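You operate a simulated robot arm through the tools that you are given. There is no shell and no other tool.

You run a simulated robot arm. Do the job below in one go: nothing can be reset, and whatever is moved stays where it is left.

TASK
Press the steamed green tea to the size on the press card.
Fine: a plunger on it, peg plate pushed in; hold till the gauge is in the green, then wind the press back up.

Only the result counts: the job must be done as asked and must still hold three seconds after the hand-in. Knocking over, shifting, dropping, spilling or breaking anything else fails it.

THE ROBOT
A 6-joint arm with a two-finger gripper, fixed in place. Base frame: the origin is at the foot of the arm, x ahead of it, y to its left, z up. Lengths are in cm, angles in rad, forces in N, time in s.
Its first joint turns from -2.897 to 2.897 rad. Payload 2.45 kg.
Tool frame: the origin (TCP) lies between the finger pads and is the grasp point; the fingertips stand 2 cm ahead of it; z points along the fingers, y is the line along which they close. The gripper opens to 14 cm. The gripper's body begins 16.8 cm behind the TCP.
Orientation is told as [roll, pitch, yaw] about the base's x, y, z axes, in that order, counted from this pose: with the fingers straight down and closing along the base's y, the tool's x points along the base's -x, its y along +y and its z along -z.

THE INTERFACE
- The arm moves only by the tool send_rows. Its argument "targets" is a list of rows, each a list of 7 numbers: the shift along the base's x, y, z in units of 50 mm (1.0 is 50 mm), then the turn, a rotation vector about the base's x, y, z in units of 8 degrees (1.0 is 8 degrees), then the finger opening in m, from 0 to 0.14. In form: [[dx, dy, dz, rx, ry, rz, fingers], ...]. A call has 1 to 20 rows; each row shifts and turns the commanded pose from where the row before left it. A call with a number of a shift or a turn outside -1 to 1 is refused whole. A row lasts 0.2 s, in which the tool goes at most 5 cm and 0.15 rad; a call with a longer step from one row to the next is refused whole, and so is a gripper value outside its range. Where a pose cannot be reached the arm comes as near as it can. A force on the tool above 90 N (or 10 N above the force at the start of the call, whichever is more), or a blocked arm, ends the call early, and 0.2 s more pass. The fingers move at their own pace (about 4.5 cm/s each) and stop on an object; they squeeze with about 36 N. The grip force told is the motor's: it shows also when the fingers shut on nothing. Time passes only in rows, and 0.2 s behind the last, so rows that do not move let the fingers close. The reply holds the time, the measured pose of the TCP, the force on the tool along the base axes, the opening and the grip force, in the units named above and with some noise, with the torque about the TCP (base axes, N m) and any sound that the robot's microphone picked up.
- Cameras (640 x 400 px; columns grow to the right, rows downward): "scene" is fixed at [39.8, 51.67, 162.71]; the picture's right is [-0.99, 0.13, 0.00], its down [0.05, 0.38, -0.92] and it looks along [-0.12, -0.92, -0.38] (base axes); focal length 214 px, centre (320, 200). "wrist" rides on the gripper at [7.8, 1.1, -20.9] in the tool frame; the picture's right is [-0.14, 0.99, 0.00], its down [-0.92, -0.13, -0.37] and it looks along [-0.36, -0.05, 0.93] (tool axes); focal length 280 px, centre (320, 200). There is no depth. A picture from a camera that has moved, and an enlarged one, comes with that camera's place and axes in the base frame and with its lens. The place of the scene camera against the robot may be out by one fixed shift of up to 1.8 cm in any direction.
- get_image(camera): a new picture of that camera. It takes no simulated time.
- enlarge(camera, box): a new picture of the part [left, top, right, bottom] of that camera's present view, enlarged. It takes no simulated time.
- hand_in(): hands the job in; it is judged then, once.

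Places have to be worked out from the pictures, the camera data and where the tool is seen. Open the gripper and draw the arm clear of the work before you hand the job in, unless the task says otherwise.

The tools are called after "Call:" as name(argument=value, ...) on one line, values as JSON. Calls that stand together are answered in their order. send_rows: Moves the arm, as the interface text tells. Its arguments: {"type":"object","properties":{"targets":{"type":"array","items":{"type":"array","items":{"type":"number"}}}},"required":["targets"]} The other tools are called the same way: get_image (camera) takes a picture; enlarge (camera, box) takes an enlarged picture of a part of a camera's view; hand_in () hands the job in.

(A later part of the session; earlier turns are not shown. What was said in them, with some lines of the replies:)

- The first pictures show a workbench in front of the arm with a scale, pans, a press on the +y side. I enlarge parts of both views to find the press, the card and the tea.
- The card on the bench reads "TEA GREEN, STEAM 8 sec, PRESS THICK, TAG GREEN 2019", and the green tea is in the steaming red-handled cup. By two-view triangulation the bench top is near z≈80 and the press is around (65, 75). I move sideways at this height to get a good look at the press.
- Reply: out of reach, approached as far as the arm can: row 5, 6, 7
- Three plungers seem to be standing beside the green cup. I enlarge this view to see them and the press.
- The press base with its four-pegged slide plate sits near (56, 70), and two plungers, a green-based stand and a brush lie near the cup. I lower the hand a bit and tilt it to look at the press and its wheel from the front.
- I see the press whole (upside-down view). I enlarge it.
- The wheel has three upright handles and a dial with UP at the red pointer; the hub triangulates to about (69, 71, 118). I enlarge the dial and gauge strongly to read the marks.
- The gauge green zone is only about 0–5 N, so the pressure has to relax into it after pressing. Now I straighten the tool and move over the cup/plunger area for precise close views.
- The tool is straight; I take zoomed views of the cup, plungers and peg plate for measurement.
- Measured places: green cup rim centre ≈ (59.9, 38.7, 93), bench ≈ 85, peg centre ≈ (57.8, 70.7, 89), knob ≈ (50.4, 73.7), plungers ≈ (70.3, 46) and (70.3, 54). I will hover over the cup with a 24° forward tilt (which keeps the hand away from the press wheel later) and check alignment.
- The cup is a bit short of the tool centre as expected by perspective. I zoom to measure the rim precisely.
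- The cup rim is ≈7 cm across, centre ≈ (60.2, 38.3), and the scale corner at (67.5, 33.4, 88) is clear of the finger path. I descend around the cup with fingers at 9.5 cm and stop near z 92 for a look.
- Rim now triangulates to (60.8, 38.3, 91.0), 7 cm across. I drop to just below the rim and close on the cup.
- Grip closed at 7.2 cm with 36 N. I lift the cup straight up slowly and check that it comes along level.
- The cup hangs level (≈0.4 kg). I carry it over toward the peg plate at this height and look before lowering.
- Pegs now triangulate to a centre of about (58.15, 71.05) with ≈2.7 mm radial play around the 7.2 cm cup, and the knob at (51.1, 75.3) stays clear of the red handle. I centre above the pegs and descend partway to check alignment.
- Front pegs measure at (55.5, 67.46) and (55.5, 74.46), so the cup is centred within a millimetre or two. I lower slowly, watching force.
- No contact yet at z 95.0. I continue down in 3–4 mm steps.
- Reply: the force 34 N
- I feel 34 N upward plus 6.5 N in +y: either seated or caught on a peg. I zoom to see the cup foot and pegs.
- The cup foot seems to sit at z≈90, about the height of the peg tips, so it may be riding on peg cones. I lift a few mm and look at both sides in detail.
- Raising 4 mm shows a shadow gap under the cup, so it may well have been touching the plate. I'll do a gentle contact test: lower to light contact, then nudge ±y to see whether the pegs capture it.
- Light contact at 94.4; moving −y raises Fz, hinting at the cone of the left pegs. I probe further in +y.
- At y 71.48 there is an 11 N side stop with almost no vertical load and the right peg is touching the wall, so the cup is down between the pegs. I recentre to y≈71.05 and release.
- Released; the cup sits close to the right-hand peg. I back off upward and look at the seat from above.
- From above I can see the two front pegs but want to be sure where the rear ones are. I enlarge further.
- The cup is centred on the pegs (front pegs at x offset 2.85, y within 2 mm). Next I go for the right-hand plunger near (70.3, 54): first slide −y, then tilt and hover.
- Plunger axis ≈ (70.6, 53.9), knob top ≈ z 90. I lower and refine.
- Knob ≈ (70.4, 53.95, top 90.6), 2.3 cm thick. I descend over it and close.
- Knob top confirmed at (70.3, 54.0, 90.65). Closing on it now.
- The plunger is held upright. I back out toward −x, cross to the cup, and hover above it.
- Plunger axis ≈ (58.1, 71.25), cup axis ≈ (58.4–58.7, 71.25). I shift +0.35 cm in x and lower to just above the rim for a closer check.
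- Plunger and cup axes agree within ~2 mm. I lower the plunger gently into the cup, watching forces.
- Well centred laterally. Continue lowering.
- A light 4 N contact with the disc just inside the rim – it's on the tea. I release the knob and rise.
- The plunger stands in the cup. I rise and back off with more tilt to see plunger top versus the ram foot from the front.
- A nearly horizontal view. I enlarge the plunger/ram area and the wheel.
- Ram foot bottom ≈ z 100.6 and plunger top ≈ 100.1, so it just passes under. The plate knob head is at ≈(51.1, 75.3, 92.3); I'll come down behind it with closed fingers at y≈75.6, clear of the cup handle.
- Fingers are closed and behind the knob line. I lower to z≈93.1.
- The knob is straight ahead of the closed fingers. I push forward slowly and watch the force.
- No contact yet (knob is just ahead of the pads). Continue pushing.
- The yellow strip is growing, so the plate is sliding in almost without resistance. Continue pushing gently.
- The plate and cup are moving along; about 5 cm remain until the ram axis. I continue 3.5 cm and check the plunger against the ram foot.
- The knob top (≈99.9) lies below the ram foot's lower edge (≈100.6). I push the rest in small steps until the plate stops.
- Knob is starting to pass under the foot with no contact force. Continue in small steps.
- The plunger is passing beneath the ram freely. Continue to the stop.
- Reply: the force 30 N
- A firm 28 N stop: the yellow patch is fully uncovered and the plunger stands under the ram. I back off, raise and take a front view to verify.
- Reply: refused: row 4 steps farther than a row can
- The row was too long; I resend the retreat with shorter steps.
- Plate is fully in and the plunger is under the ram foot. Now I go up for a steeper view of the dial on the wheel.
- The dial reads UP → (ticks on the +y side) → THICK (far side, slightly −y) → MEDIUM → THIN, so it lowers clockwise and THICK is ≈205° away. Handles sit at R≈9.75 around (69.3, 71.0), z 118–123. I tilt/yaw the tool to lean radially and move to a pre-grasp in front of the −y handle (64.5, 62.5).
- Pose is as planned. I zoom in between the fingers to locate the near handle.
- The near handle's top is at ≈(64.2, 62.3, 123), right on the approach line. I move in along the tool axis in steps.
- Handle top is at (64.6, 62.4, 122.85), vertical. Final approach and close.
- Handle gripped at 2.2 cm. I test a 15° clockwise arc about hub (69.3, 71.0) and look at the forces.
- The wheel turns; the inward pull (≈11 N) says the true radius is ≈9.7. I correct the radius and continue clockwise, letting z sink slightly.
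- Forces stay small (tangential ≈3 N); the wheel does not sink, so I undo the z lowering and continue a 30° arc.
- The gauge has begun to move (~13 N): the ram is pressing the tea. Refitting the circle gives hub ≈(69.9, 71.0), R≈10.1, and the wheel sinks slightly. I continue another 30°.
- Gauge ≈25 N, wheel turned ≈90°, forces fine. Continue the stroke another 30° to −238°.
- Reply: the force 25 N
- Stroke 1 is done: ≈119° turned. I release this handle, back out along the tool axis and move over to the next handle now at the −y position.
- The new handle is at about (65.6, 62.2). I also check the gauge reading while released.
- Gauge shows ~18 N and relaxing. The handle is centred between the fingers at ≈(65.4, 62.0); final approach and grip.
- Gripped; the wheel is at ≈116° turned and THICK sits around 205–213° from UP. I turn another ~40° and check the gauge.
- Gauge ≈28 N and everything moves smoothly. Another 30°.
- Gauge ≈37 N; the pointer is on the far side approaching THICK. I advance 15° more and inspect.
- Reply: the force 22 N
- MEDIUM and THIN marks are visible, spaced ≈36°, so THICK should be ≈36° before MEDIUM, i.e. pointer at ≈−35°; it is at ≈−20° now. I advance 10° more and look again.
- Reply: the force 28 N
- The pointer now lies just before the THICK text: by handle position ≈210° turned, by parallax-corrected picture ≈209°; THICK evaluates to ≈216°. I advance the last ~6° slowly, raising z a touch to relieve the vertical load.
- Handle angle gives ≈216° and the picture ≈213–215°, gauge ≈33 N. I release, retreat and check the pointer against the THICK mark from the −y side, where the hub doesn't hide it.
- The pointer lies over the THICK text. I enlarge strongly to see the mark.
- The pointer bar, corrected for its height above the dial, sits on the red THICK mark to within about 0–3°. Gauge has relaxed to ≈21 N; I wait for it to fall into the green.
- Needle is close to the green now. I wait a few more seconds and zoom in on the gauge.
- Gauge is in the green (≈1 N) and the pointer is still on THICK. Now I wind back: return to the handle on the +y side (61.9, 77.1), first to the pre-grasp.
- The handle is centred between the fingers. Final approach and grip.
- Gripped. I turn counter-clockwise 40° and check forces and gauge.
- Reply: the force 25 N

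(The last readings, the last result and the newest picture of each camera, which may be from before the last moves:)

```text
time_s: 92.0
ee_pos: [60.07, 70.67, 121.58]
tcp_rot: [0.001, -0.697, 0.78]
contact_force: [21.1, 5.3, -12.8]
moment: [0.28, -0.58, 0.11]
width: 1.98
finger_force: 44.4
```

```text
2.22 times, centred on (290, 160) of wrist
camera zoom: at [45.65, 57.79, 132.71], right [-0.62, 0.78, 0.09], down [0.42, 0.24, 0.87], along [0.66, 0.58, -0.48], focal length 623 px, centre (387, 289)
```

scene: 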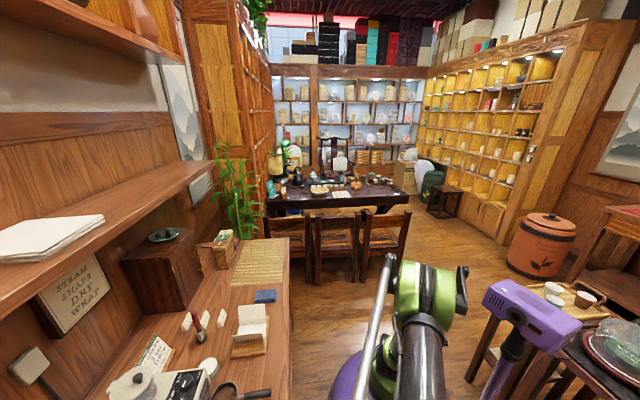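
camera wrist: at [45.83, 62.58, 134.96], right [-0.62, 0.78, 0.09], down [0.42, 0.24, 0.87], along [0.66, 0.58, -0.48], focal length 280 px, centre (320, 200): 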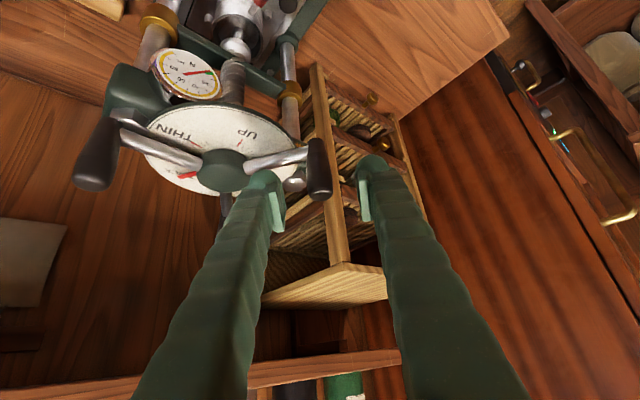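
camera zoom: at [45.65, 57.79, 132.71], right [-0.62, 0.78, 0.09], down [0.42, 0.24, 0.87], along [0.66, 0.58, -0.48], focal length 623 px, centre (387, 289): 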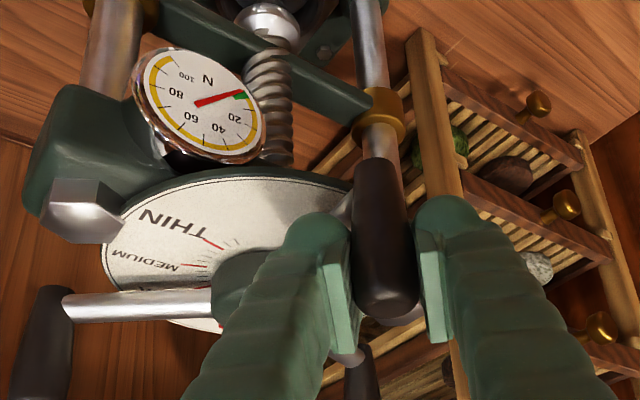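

Turning back works (gauge at ~3 N); slightly too wide a radius, so I tighten it and continue 40°.

Call:
send_rows(targets=[[0.042, -0.17, -0.02, 0, 0, 0, 0.005], [0.03, -0.17, 0, 0, 0, 0, 0.005], [0.042, -0.166, 0.002, 0, 0, 0, 0.005], [0.058, -0.162, 0.002, 0, 0, 0, 0.005], [0.07, -0.156, 0.002, 0, 0, 0, 0.005], [0.086, -0.15, 0.002, 0, 0, 0, 0.005], [0.096, -0.142, 0.002, 0, 0, 0, 0.005], [0.11, -0.132, 0.002, 0, 0, 0, 0.005], [0, 0, 0, 0, 0, 0, 0.005]])

Call:
enlarge(camera="wrist", box=[240, 90, 400, 250])

```text
time_s: 94.0
ee_pos: [62.58, 64.54, 121.66]
tcp_rot: [0.0, -0.697, 0.779]
contact_force: [-3.6, 4.2, -15.3]
moment: [0.1, 0.04, 0.16]
width: 1.99
finger_force: 45.3
```

```text
2.50 times, centred on (320, 170) of wrist
camera zoom: at [48.13, 51.6, 132.68], right [-0.62, 0.78, 0.09], down [0.42, 0.24, 0.87], along [0.66, 0.58, -0.48], focal length 701 px, centre (320, 275)
```

zoom: 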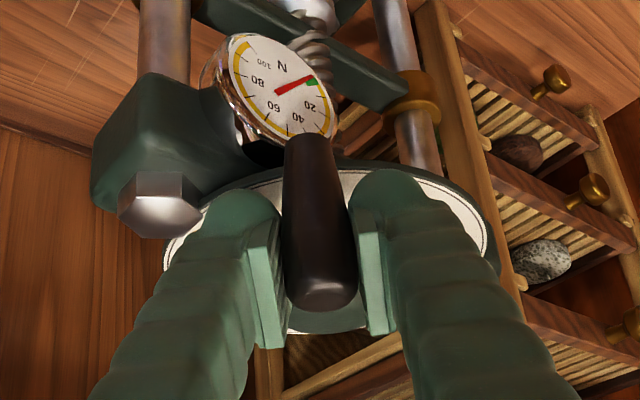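

Forces stay low. I finish this stroke to 241°, then release and retreat toward the next handle on the +y side.

Call:
send_rows(targets=[[0.128, -0.116, -0.02, 0, 0, 0, 0.005], [0.13, -0.11, 0, 0, 0, 0, 0.005], [0.138, -0.1, 0, 0, 0, 0, 0.005], [0.118, -0.07, 0, 0, 0, 0, 0.005], [0, 0, 0, 0, 0, 0, 0.005]])

Call:
send_rows(targets=[[0, 0, 0, 0, 0, 0, 0.03], [0, 0, 0, 0, 0, 0, 0.06], [0, 0, 0, 0, 0, 0, 0.06], [-0.3, -0.3, 0.5, 0, 0, 0, 0.06], [-0.3, -0.3, 0.5, 0, 0, 0, 0.06], [-0.3, -0.3, 0.5, 0, 0, 0, 0.06], [0, 0.7, 0, 0, 0, 0, 0.06], [0, 0.9, 0, 0, 0, 0, 0.06], [0, 0.9, 0, 0, 0, 0, 0.06], [0, 0.9, 0, 0, 0, 0, 0.06], [0, 0, 0, 0, 0, 0, 0.06]])

Call:
get_image(camera="wrist")

Call:
enlarge(camera="wrist", box=[150, 50, 400, 250])

```text
time_s: 95.2
ee_pos: [65.26, 62.55, 121.57]
tcp_rot: [-0.001, -0.697, 0.781]
contact_force: [1.8, 13.6, -0.4]
moment: [0.02, 0.07, 0.13]
width: 2.01
finger_force: 45.2
```

```text
time_s: 97.6
ee_pos: [60.76, 74.94, 129.06]
tcp_rot: [0.0, -0.697, 0.781]
contact_force: [0.5, 0.3, -0.1]
moment: [-0.01, -0.01, 0.0]
width: 5.99
finger_force: 0.1
```

```text
taken
camera wrist: at [46.16, 62.13, 140.09], right [-0.62, 0.78, 0.09], down [0.42, 0.24, 0.87], along [0.66, 0.58, -0.48], focal length 280 px, centre (320, 200)
```

wrist: 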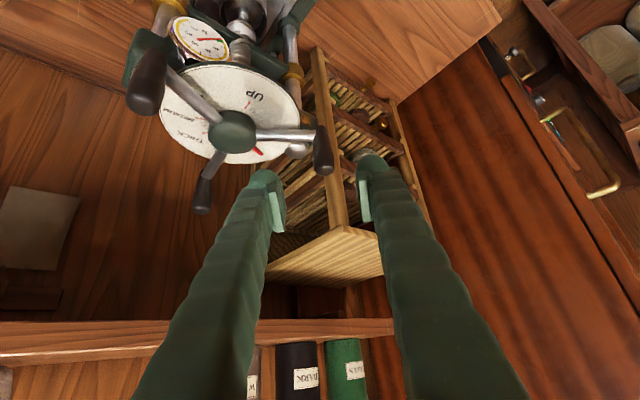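

```text
2.00 times, centred on (275, 150) of wrist
camera zoom: at [46.16, 62.13, 140.09], right [-0.62, 0.78, 0.09], down [0.42, 0.24, 0.87], along [0.66, 0.58, -0.48], focal length 561 px, centre (410, 300)
```

zoom: 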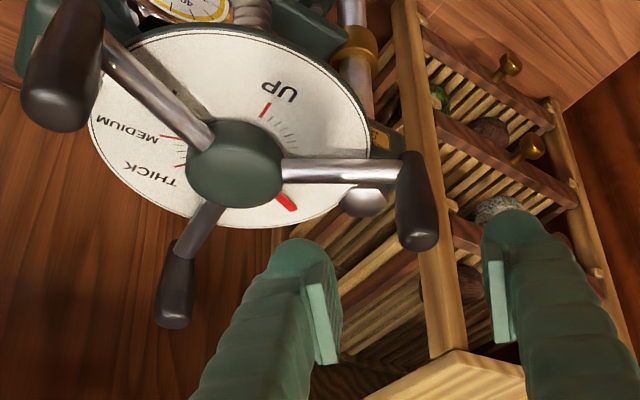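

The next handle is at ≈(65.0, 79.8). I approach along the tool axis and check.

Call:
send_rows(targets=[[0.27, 0.31, -0.48, 0, 0, 0, 0.06], [0.27, 0.31, -0.48, 0, 0, 0, 0.06], [0, 0, 0, 0, 0, 0, 0.06]])

Call:
enlarge(camera="wrist", box=[250, 110, 400, 270])

```text
time_s: 98.4
ee_pos: [63.23, 78.23, 124.28]
tcp_rot: [0.0, -0.699, 0.782]
contact_force: [-0.5, 0.6, 1.2]
moment: [0.0, 0.02, -0.04]
width: 6.01
finger_force: 0.1
```

```text
2.50 times, centred on (325, 190) of wrist
camera zoom: at [48.88, 65.19, 135.3], right [-0.62, 0.78, 0.09], down [0.42, 0.24, 0.87], along [0.66, 0.58, -0.48], focal length 701 px, centre (308, 225)
```

zoom: 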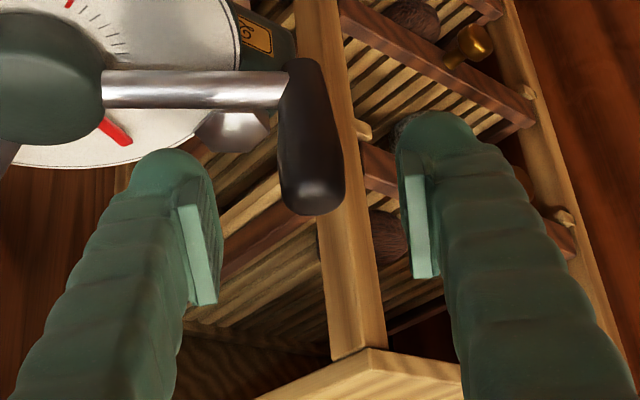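

Aligned with the handle at (65.0, 79.9). Close in and grip.

Call:
send_rows(targets=[[0.174, 0.162, -0.27, 0, 0, 0, 0.06], [0.174, 0.162, -0.26, 0, 0, 0, 0.06], [0, 0, 0, 0, 0, 0, 0.06], [0, 0, 0, 0, 0, 0, 0.03], [0, 0, 0, 0, 0, 0, 0.01], [0, 0, 0, 0, 0, 0, 0.005], [0, 0, 0, 0, 0, 0, 0.005]])

Call:
enlarge(camera="wrist", box=[250, 110, 400, 270])

```text
time_s: 100.0
ee_pos: [64.97, 79.92, 121.61]
tcp_rot: [0.0, -0.7, 0.782]
contact_force: [-7.5, 13.4, 0.3]
moment: [0.07, 0.0, -0.15]
width: 1.94
finger_force: 34.6
```

```text
2.50 times, centred on (325, 190) of wrist
camera zoom: at [50.48, 67.02, 132.68], right [-0.62, 0.78, 0.09], down [0.42, 0.24, 0.87], along [0.66, 0.58, -0.48], focal length 701 px, centre (308, 225)
```

zoom: 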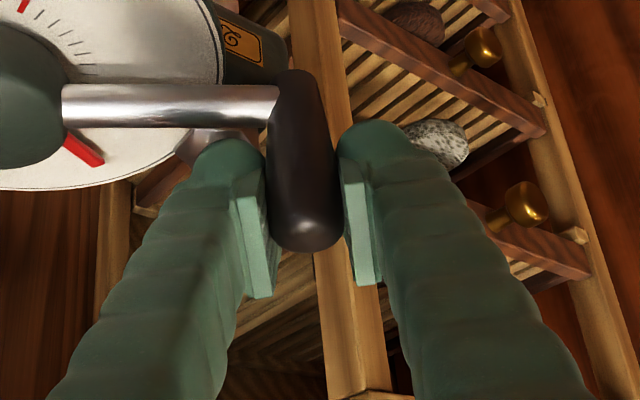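

Gripped. I wind counter-clockwise 60° of the remaining 120°.

Call:
send_rows(targets=[[-0.126, -0.124, 0.002, 0, 0, 0, 0.005], [-0.14, -0.104, 0.002, 0, 0, 0, 0.005], [-0.13, -0.114, 0.002, 0, 0, 0, 0.005], [-0.12, -0.126, 0.002, 0, 0, 0, 0.005], [-0.108, -0.136, 0.002, 0, 0, 0, 0.005], [-0.096, -0.146, 0.002, 0, 0, 0, 0.005], [-0.082, -0.152, 0.002, 0, 0, 0, 0.005], [-0.07, -0.158, 0.002, 0, 0, 0, 0.005], [-0.046, -0.168, 0.002, 0, 0, 0, 0.005], [-0.04, -0.168, 0.002, 0, 0, 0, 0.005], [-0.026, -0.172, 0.002, 0, 0, 0, 0.005], [-0.01, -0.172, 0.002, 0, 0, 0, 0.005], [0, 0, 0, 0, 0, 0, 0.005]])

Call:
enlarge(camera="wrist", box=[190, 70, 390, 250])

```text
time_s: 102.8
ee_pos: [60.31, 71.02, 121.74]
tcp_rot: [0.0, -0.699, 0.78]
contact_force: [21.9, 3.7, 7.6]
moment: [0.26, -0.55, 0.12]
width: 1.93
finger_force: 44.7
```

```text
2.22 times, centred on (290, 160) of wrist
camera zoom: at [45.8, 58.09, 132.81], right [-0.62, 0.78, 0.09], down [0.42, 0.24, 0.87], along [0.66, 0.58, -0.48], focal length 623 px, centre (387, 289)
```

zoom: 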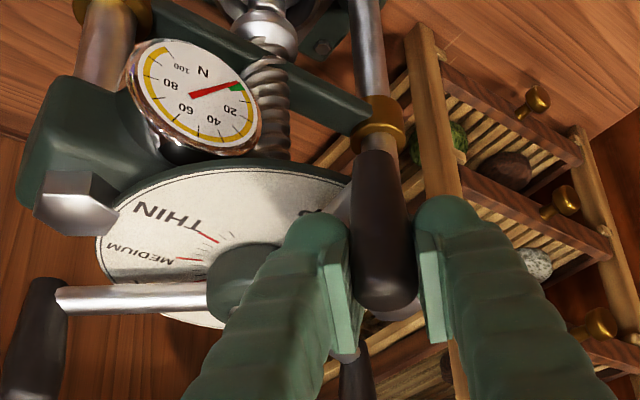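

Halfway through the stroke; I tighten the radius again and continue ~44°.

Call:
send_rows(targets=[[0.064, -0.168, 0, 0, 0, 0, 0.005], [0.02, -0.166, 0.002, 0, 0, 0, 0.005], [0.034, -0.164, 0.002, 0, 0, 0, 0.005], [0.046, -0.162, 0.002, 0, 0, 0, 0.005], [0.062, -0.154, 0.002, 0, 0, 0, 0.005], [0.074, -0.15, 0.002, 0, 0, 0, 0.005], [0.088, -0.144, 0.002, 0, 0, 0, 0.005], [0.1, -0.134, 0.002, 0, 0, 0, 0.005], [0.11, -0.126, 0.002, 0, 0, 0, 0.005], [0, 0, 0, 0, 0, 0, 0.005]])

Call:
enlarge(camera="wrist", box=[240, 90, 400, 250])

```text
time_s: 105.0
ee_pos: [63.22, 64.17, 121.87]
tcp_rot: [0.001, -0.698, 0.782]
contact_force: [10.0, 18.4, -3.0]
moment: [0.32, -0.35, 0.17]
width: 1.99
finger_force: 44.6
```

```text
2.50 times, centred on (320, 170) of wrist
camera zoom: at [48.69, 51.38, 132.84], right [-0.62, 0.78, 0.09], down [0.42, 0.24, 0.87], along [0.66, 0.58, -0.48], focal length 701 px, centre (320, 275)
```

zoom: 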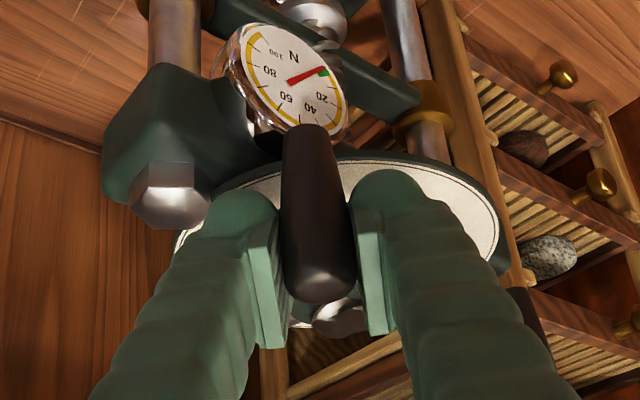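

Nearly back at UP. I finish the last ~15° gently, expecting a possible end stop.

Call:
send_rows(targets=[[0.136, -0.1, 0.002, 0, 0, 0, 0.005], [0.13, -0.104, 0.002, 0, 0, 0, 0.005], [0.1, -0.065, 0.002, 0, 0, 0, 0.005], [0.04, -0.025, 0, 0, 0, 0, 0.005], [0, 0, 0, 0, 0, 0, 0.005]])

Call:
get_image(camera="wrist")

Call:
enlarge(camera="wrist", box=[250, 90, 410, 250])

```text
time_s: 106.2
ee_pos: [65.09, 63.0, 121.74]
tcp_rot: [0.0, -0.695, 0.783]
contact_force: [-12.4, 16.4, -18.0]
moment: [0.32, 0.07, -0.07]
width: 2.02
finger_force: 45.1
```

```text
taken
camera wrist: at [50.57, 50.01, 132.88], right [-0.62, 0.78, 0.09], down [0.42, 0.24, 0.87], along [0.66, 0.58, -0.48], focal length 280 px, centre (320, 200)
```

wrist: 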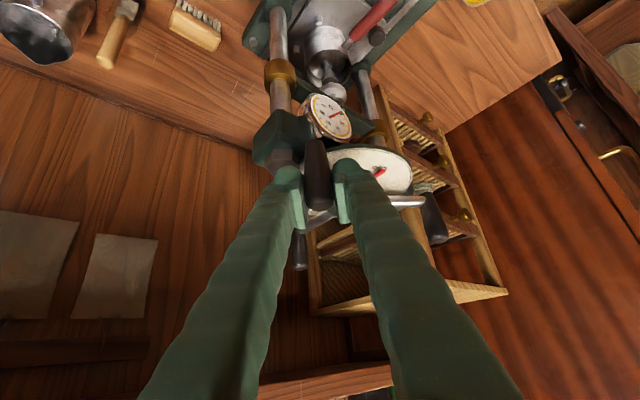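

```text
2.50 times, centred on (330, 170) of wrist
camera zoom: at [50.57, 50.01, 132.88], right [-0.62, 0.78, 0.09], down [0.42, 0.24, 0.87], along [0.66, 0.58, -0.48], focal length 701 px, centre (295, 275)
```

zoom: 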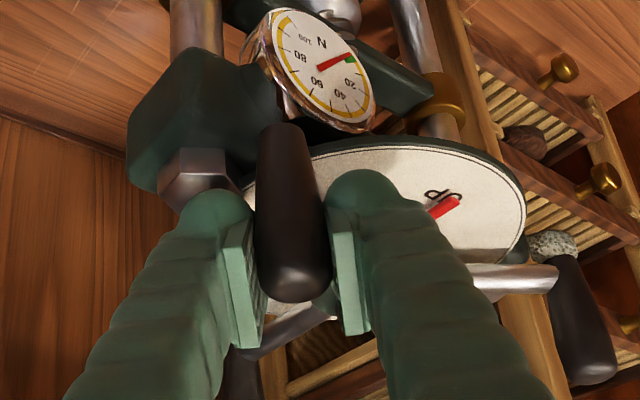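

The pointer is back at UP with ~19 N resisting. I nudge 2° more to be sure it's at the stop.

Call:
send_rows(targets=[[0.05, -0.03, 0, 0, 0, 0, 0.005], [0, 0, 0, 0, 0, 0, 0.005]])

Call:
enlarge(camera="wrist", box=[330, 120, 410, 220])

```text
time_s: 106.8
ee_pos: [65.07, 63.01, 121.88]
tcp_rot: [-0.001, -0.696, 0.784]
contact_force: [-44.9, 30.4, -25.1]
moment: [0.26, 0.31, -0.21]
width: 2.01
finger_force: 44.3
```

```text
4.00 times, centred on (370, 170) of wrist
camera zoom: at [50.62, 50.01, 132.91], right [-0.62, 0.78, 0.09], down [0.42, 0.24, 0.87], along [0.66, 0.58, -0.48], focal length 1122 px, centre (120, 320)
```

zoom: 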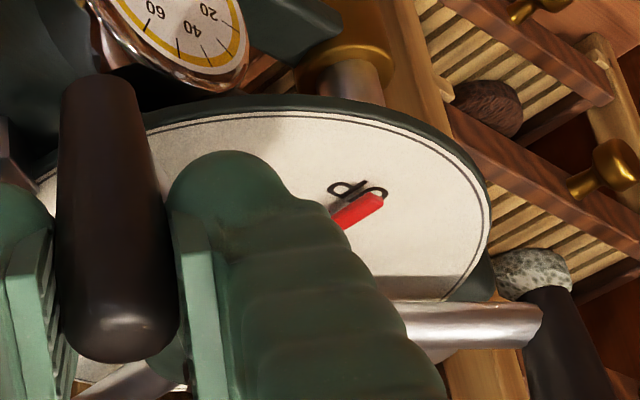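

Firm end stop at UP. I relax the push, release and retreat clear of the press.

Call:
send_rows(targets=[[-0.06, 0.035, 0, 0, 0, 0, 0.005], [0, 0, 0, 0, 0, 0, 0.03], [0, 0, 0, 0, 0, 0, 0.06], [0, 0, 0, 0, 0, 0, 0.06], [-0.3, -0.3, 0.5, 0, 0, 0, 0.06], [-0.3, -0.3, 0.5, 0, 0, 0, 0.06], [-0.3, -0.3, 0.5, 0, 0, 0, 0.06], [-0.5, -0.5, 0.2, 0, 0, 0, 0.06], [0, 0, 0, 0, 0, 0, 0.06]])

Call:
get_image(camera="wrist")

Call:
enlarge(camera="wrist", box=[250, 70, 400, 210])

```text
time_s: 108.8
ee_pos: [58.23, 55.64, 130.23]
tcp_rot: [-0.001, -0.699, 0.78]
contact_force: [0.2, -0.9, -0.3]
moment: [-0.06, 0.02, -0.01]
width: 5.99
finger_force: 0.0
```

```text
taken
camera wrist: at [43.62, 42.74, 141.4], right [-0.62, 0.78, 0.09], down [0.42, 0.24, 0.87], along [0.66, 0.58, -0.48], focal length 280 px, centre (320, 200)
```

wrist: 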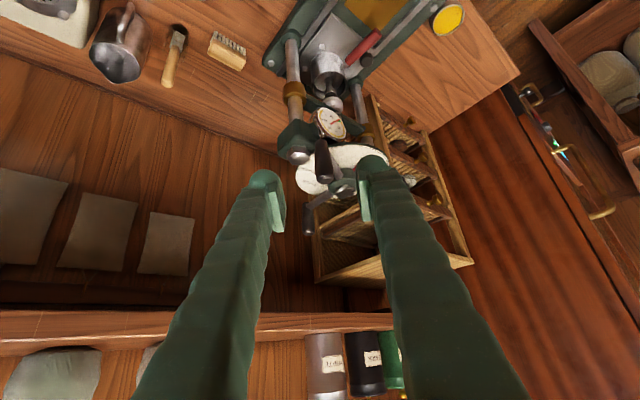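

```text
2.86 times, centred on (325, 140) of wrist
camera zoom: at [43.62, 42.74, 141.4], right [-0.62, 0.78, 0.09], down [0.42, 0.24, 0.87], along [0.66, 0.58, -0.48], focal length 801 px, centre (306, 371)
```

zoom: 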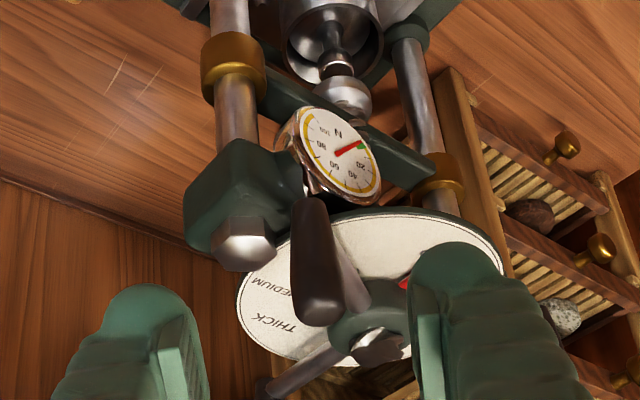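

The plunger has sunk deep in the cup and the wheel is back at UP. I swing the arm back to a neutral pose and take a verifying front view.

Call:
send_rows(targets=[[-0.6, -0.2, 0, 0, 0, -1, 0.06], [-0.6, 0, -0.2, 0, 0, -1, 0.06], [-0.6, 0.2, -0.4, 0, 0, -1, 0.06], [-0.6, 0.4, -0.5, 0, 0, -1, 0.06], [-0.4, 0.6, -0.5, 0, 0, -1, 0.06], [-0.3, 0.7, -0.5, 0, 0, -0.6, 0.06], [0, 0.7, -0.6, 0, 0, 0, 0.06], [0, 0.6, -0.6, 0, 0, 0, 0.06], [0, 0, -0.6, 0, 0, 0, 0.06], [0, 0, 0, 0, 0, 0, 0.06]])

Call:
get_image(camera="wrist")

Call:
get_image(camera="scene")

```text
time_s: 111.0
ee_pos: [42.59, 70.79, 110.87]
tcp_rot: [-0.001, -0.697, -0.001]
contact_force: [0.0, -0.3, 0.5]
moment: [0.01, -0.04, -0.01]
width: 6.0
finger_force: 0.1
```

```text
taken
camera wrist: at [23.26, 71.83, 121.91], right [0.11, 0.99, 0.09], down [0.47, -0.13, 0.87], along [0.88, -0.05, -0.48], focal length 280 px, centre (320, 200)
```

wrist: 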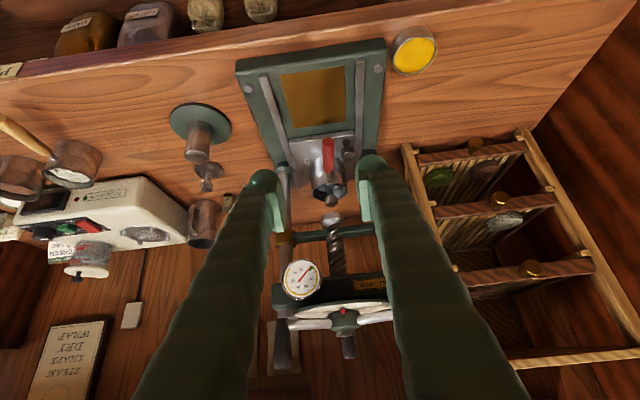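

```text
taken
```

scene: 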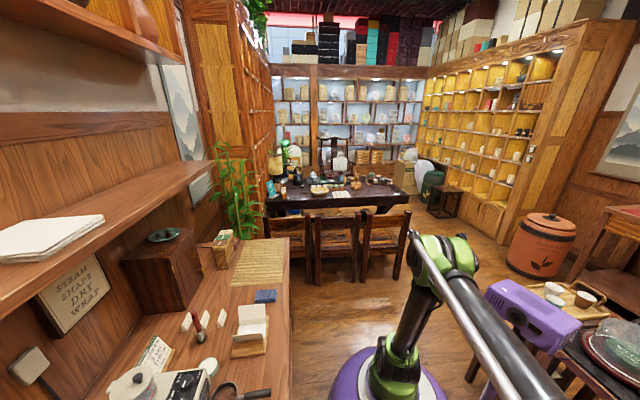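

Call:
enlarge(camera="wrist", box=[260, 120, 400, 370])

Call:
enlarge(camera="wrist", box=[280, 130, 380, 250])

```text
1.60 times, centred on (330, 245) of wrist
camera zoom: at [23.26, 71.83, 121.91], right [0.11, 0.99, 0.09], down [0.47, -0.13, 0.87], along [0.88, -0.05, -0.48], focal length 449 px, centre (304, 128)
```

zoom: 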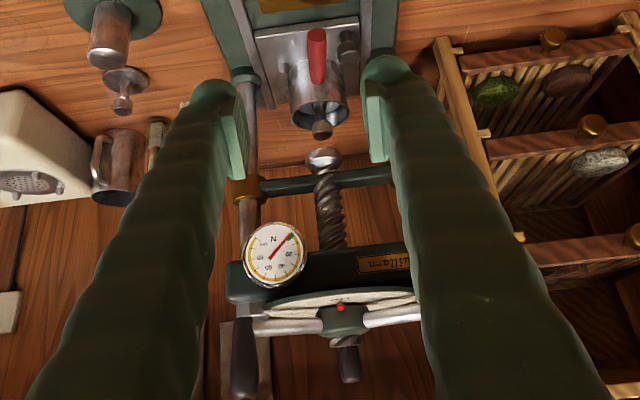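

```text
3.33 times, centred on (330, 190) of wrist
camera zoom: at [23.26, 71.83, 121.91], right [0.11, 0.99, 0.09], down [0.47, -0.13, 0.87], along [0.88, -0.05, -0.48], focal length 935 px, centre (287, 233)
```

zoom: 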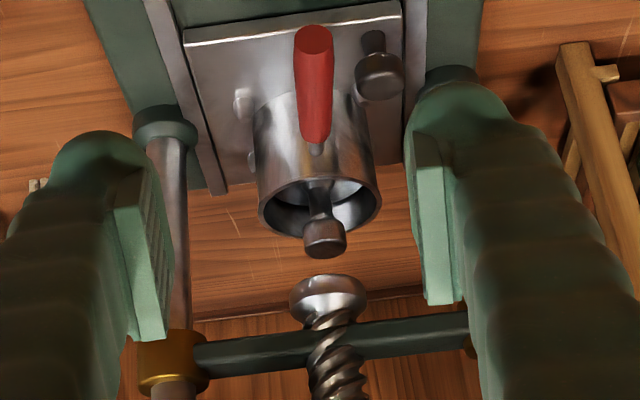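

The tea is pressed (plunger sunk in the cup), the gauge is at zero in the green and the ram is fully up with the pointer at UP. I open the gripper, draw the arm back clear, and then hand in.

Call:
send_rows(targets=[[-0.3, -0.5, 0.5, 0, 0.9, 0, 0.1], [-0.2, -0.6, 0.5, 0, 0.9, 0, 0.14], [0, -0.7, 0.4, 0, 0.9, 0, 0.14], [0, -0.8, 0.2, 0, 0.9, 0, 0.14], [0, -0.8, 0, 0, 0, 0, 0.14], [0, 0, 0, 0, 0, 0, 0.14], [0, 0, 0, 0, 0, 0, 0.14]])

Call:
get_image(camera="wrist")

```text
time_s: 112.6
ee_pos: [40.2, 53.64, 118.86]
tcp_rot: [0.001, -0.195, -0.001]
contact_force: [0.2, 0.7, -0.1]
moment: [0.02, -0.02, -0.01]
width: 14.01
finger_force: 0.0
```

```text
taken
camera wrist: at [28.5, 54.81, 137.95], right [0.14, 0.99, 0.03], down [0.83, -0.13, 0.54], along [0.54, -0.05, -0.84], focal length 280 px, centre (320, 200)
```

wrist: 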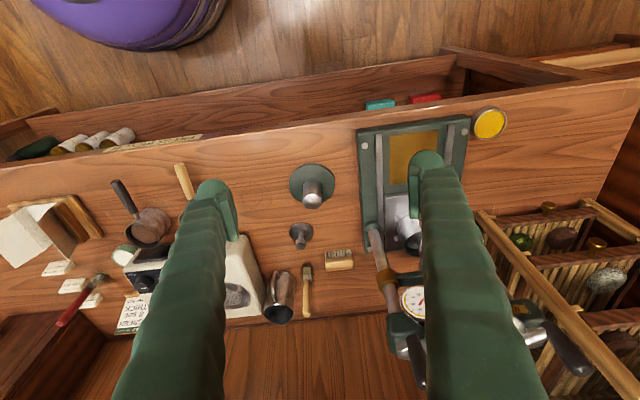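

Everything else on the bench is in place, the arm is clear and the gripper is open. I hand the job in.

Call:
hand_in()

```text
The job is handed in.
```

I pressed the green tea to THICK, the size on the press card, and wound the press back up. The job is handed in. I have not been told the judged result.

- **Setting up:** I set the green tea cup between the pegs on the plate, stood a plunger on the tea, and pushed the plate in to its stop under the ram.
- **Pressing:** I turned the wheel about 216–219° to the THICK mark. Read from the pictures, the pointer is on the mark to within about 3°, if anything slightly past it. The gauge rose to about 35 N at its highest reading. I waited until it fell into the green, at about 1 N.
- **Winding up:** I turned the wheel back until it met a firm stop at UP. The plunger stayed sunk in the cup and the ram is clear of it.
- **Leaving it:** The cup, plunger and plate are still in the press, with the plate pushed in. In the last picture, nothing else on the bench looked shifted or knocked over. The gripper is open and the arm is drawn clear.
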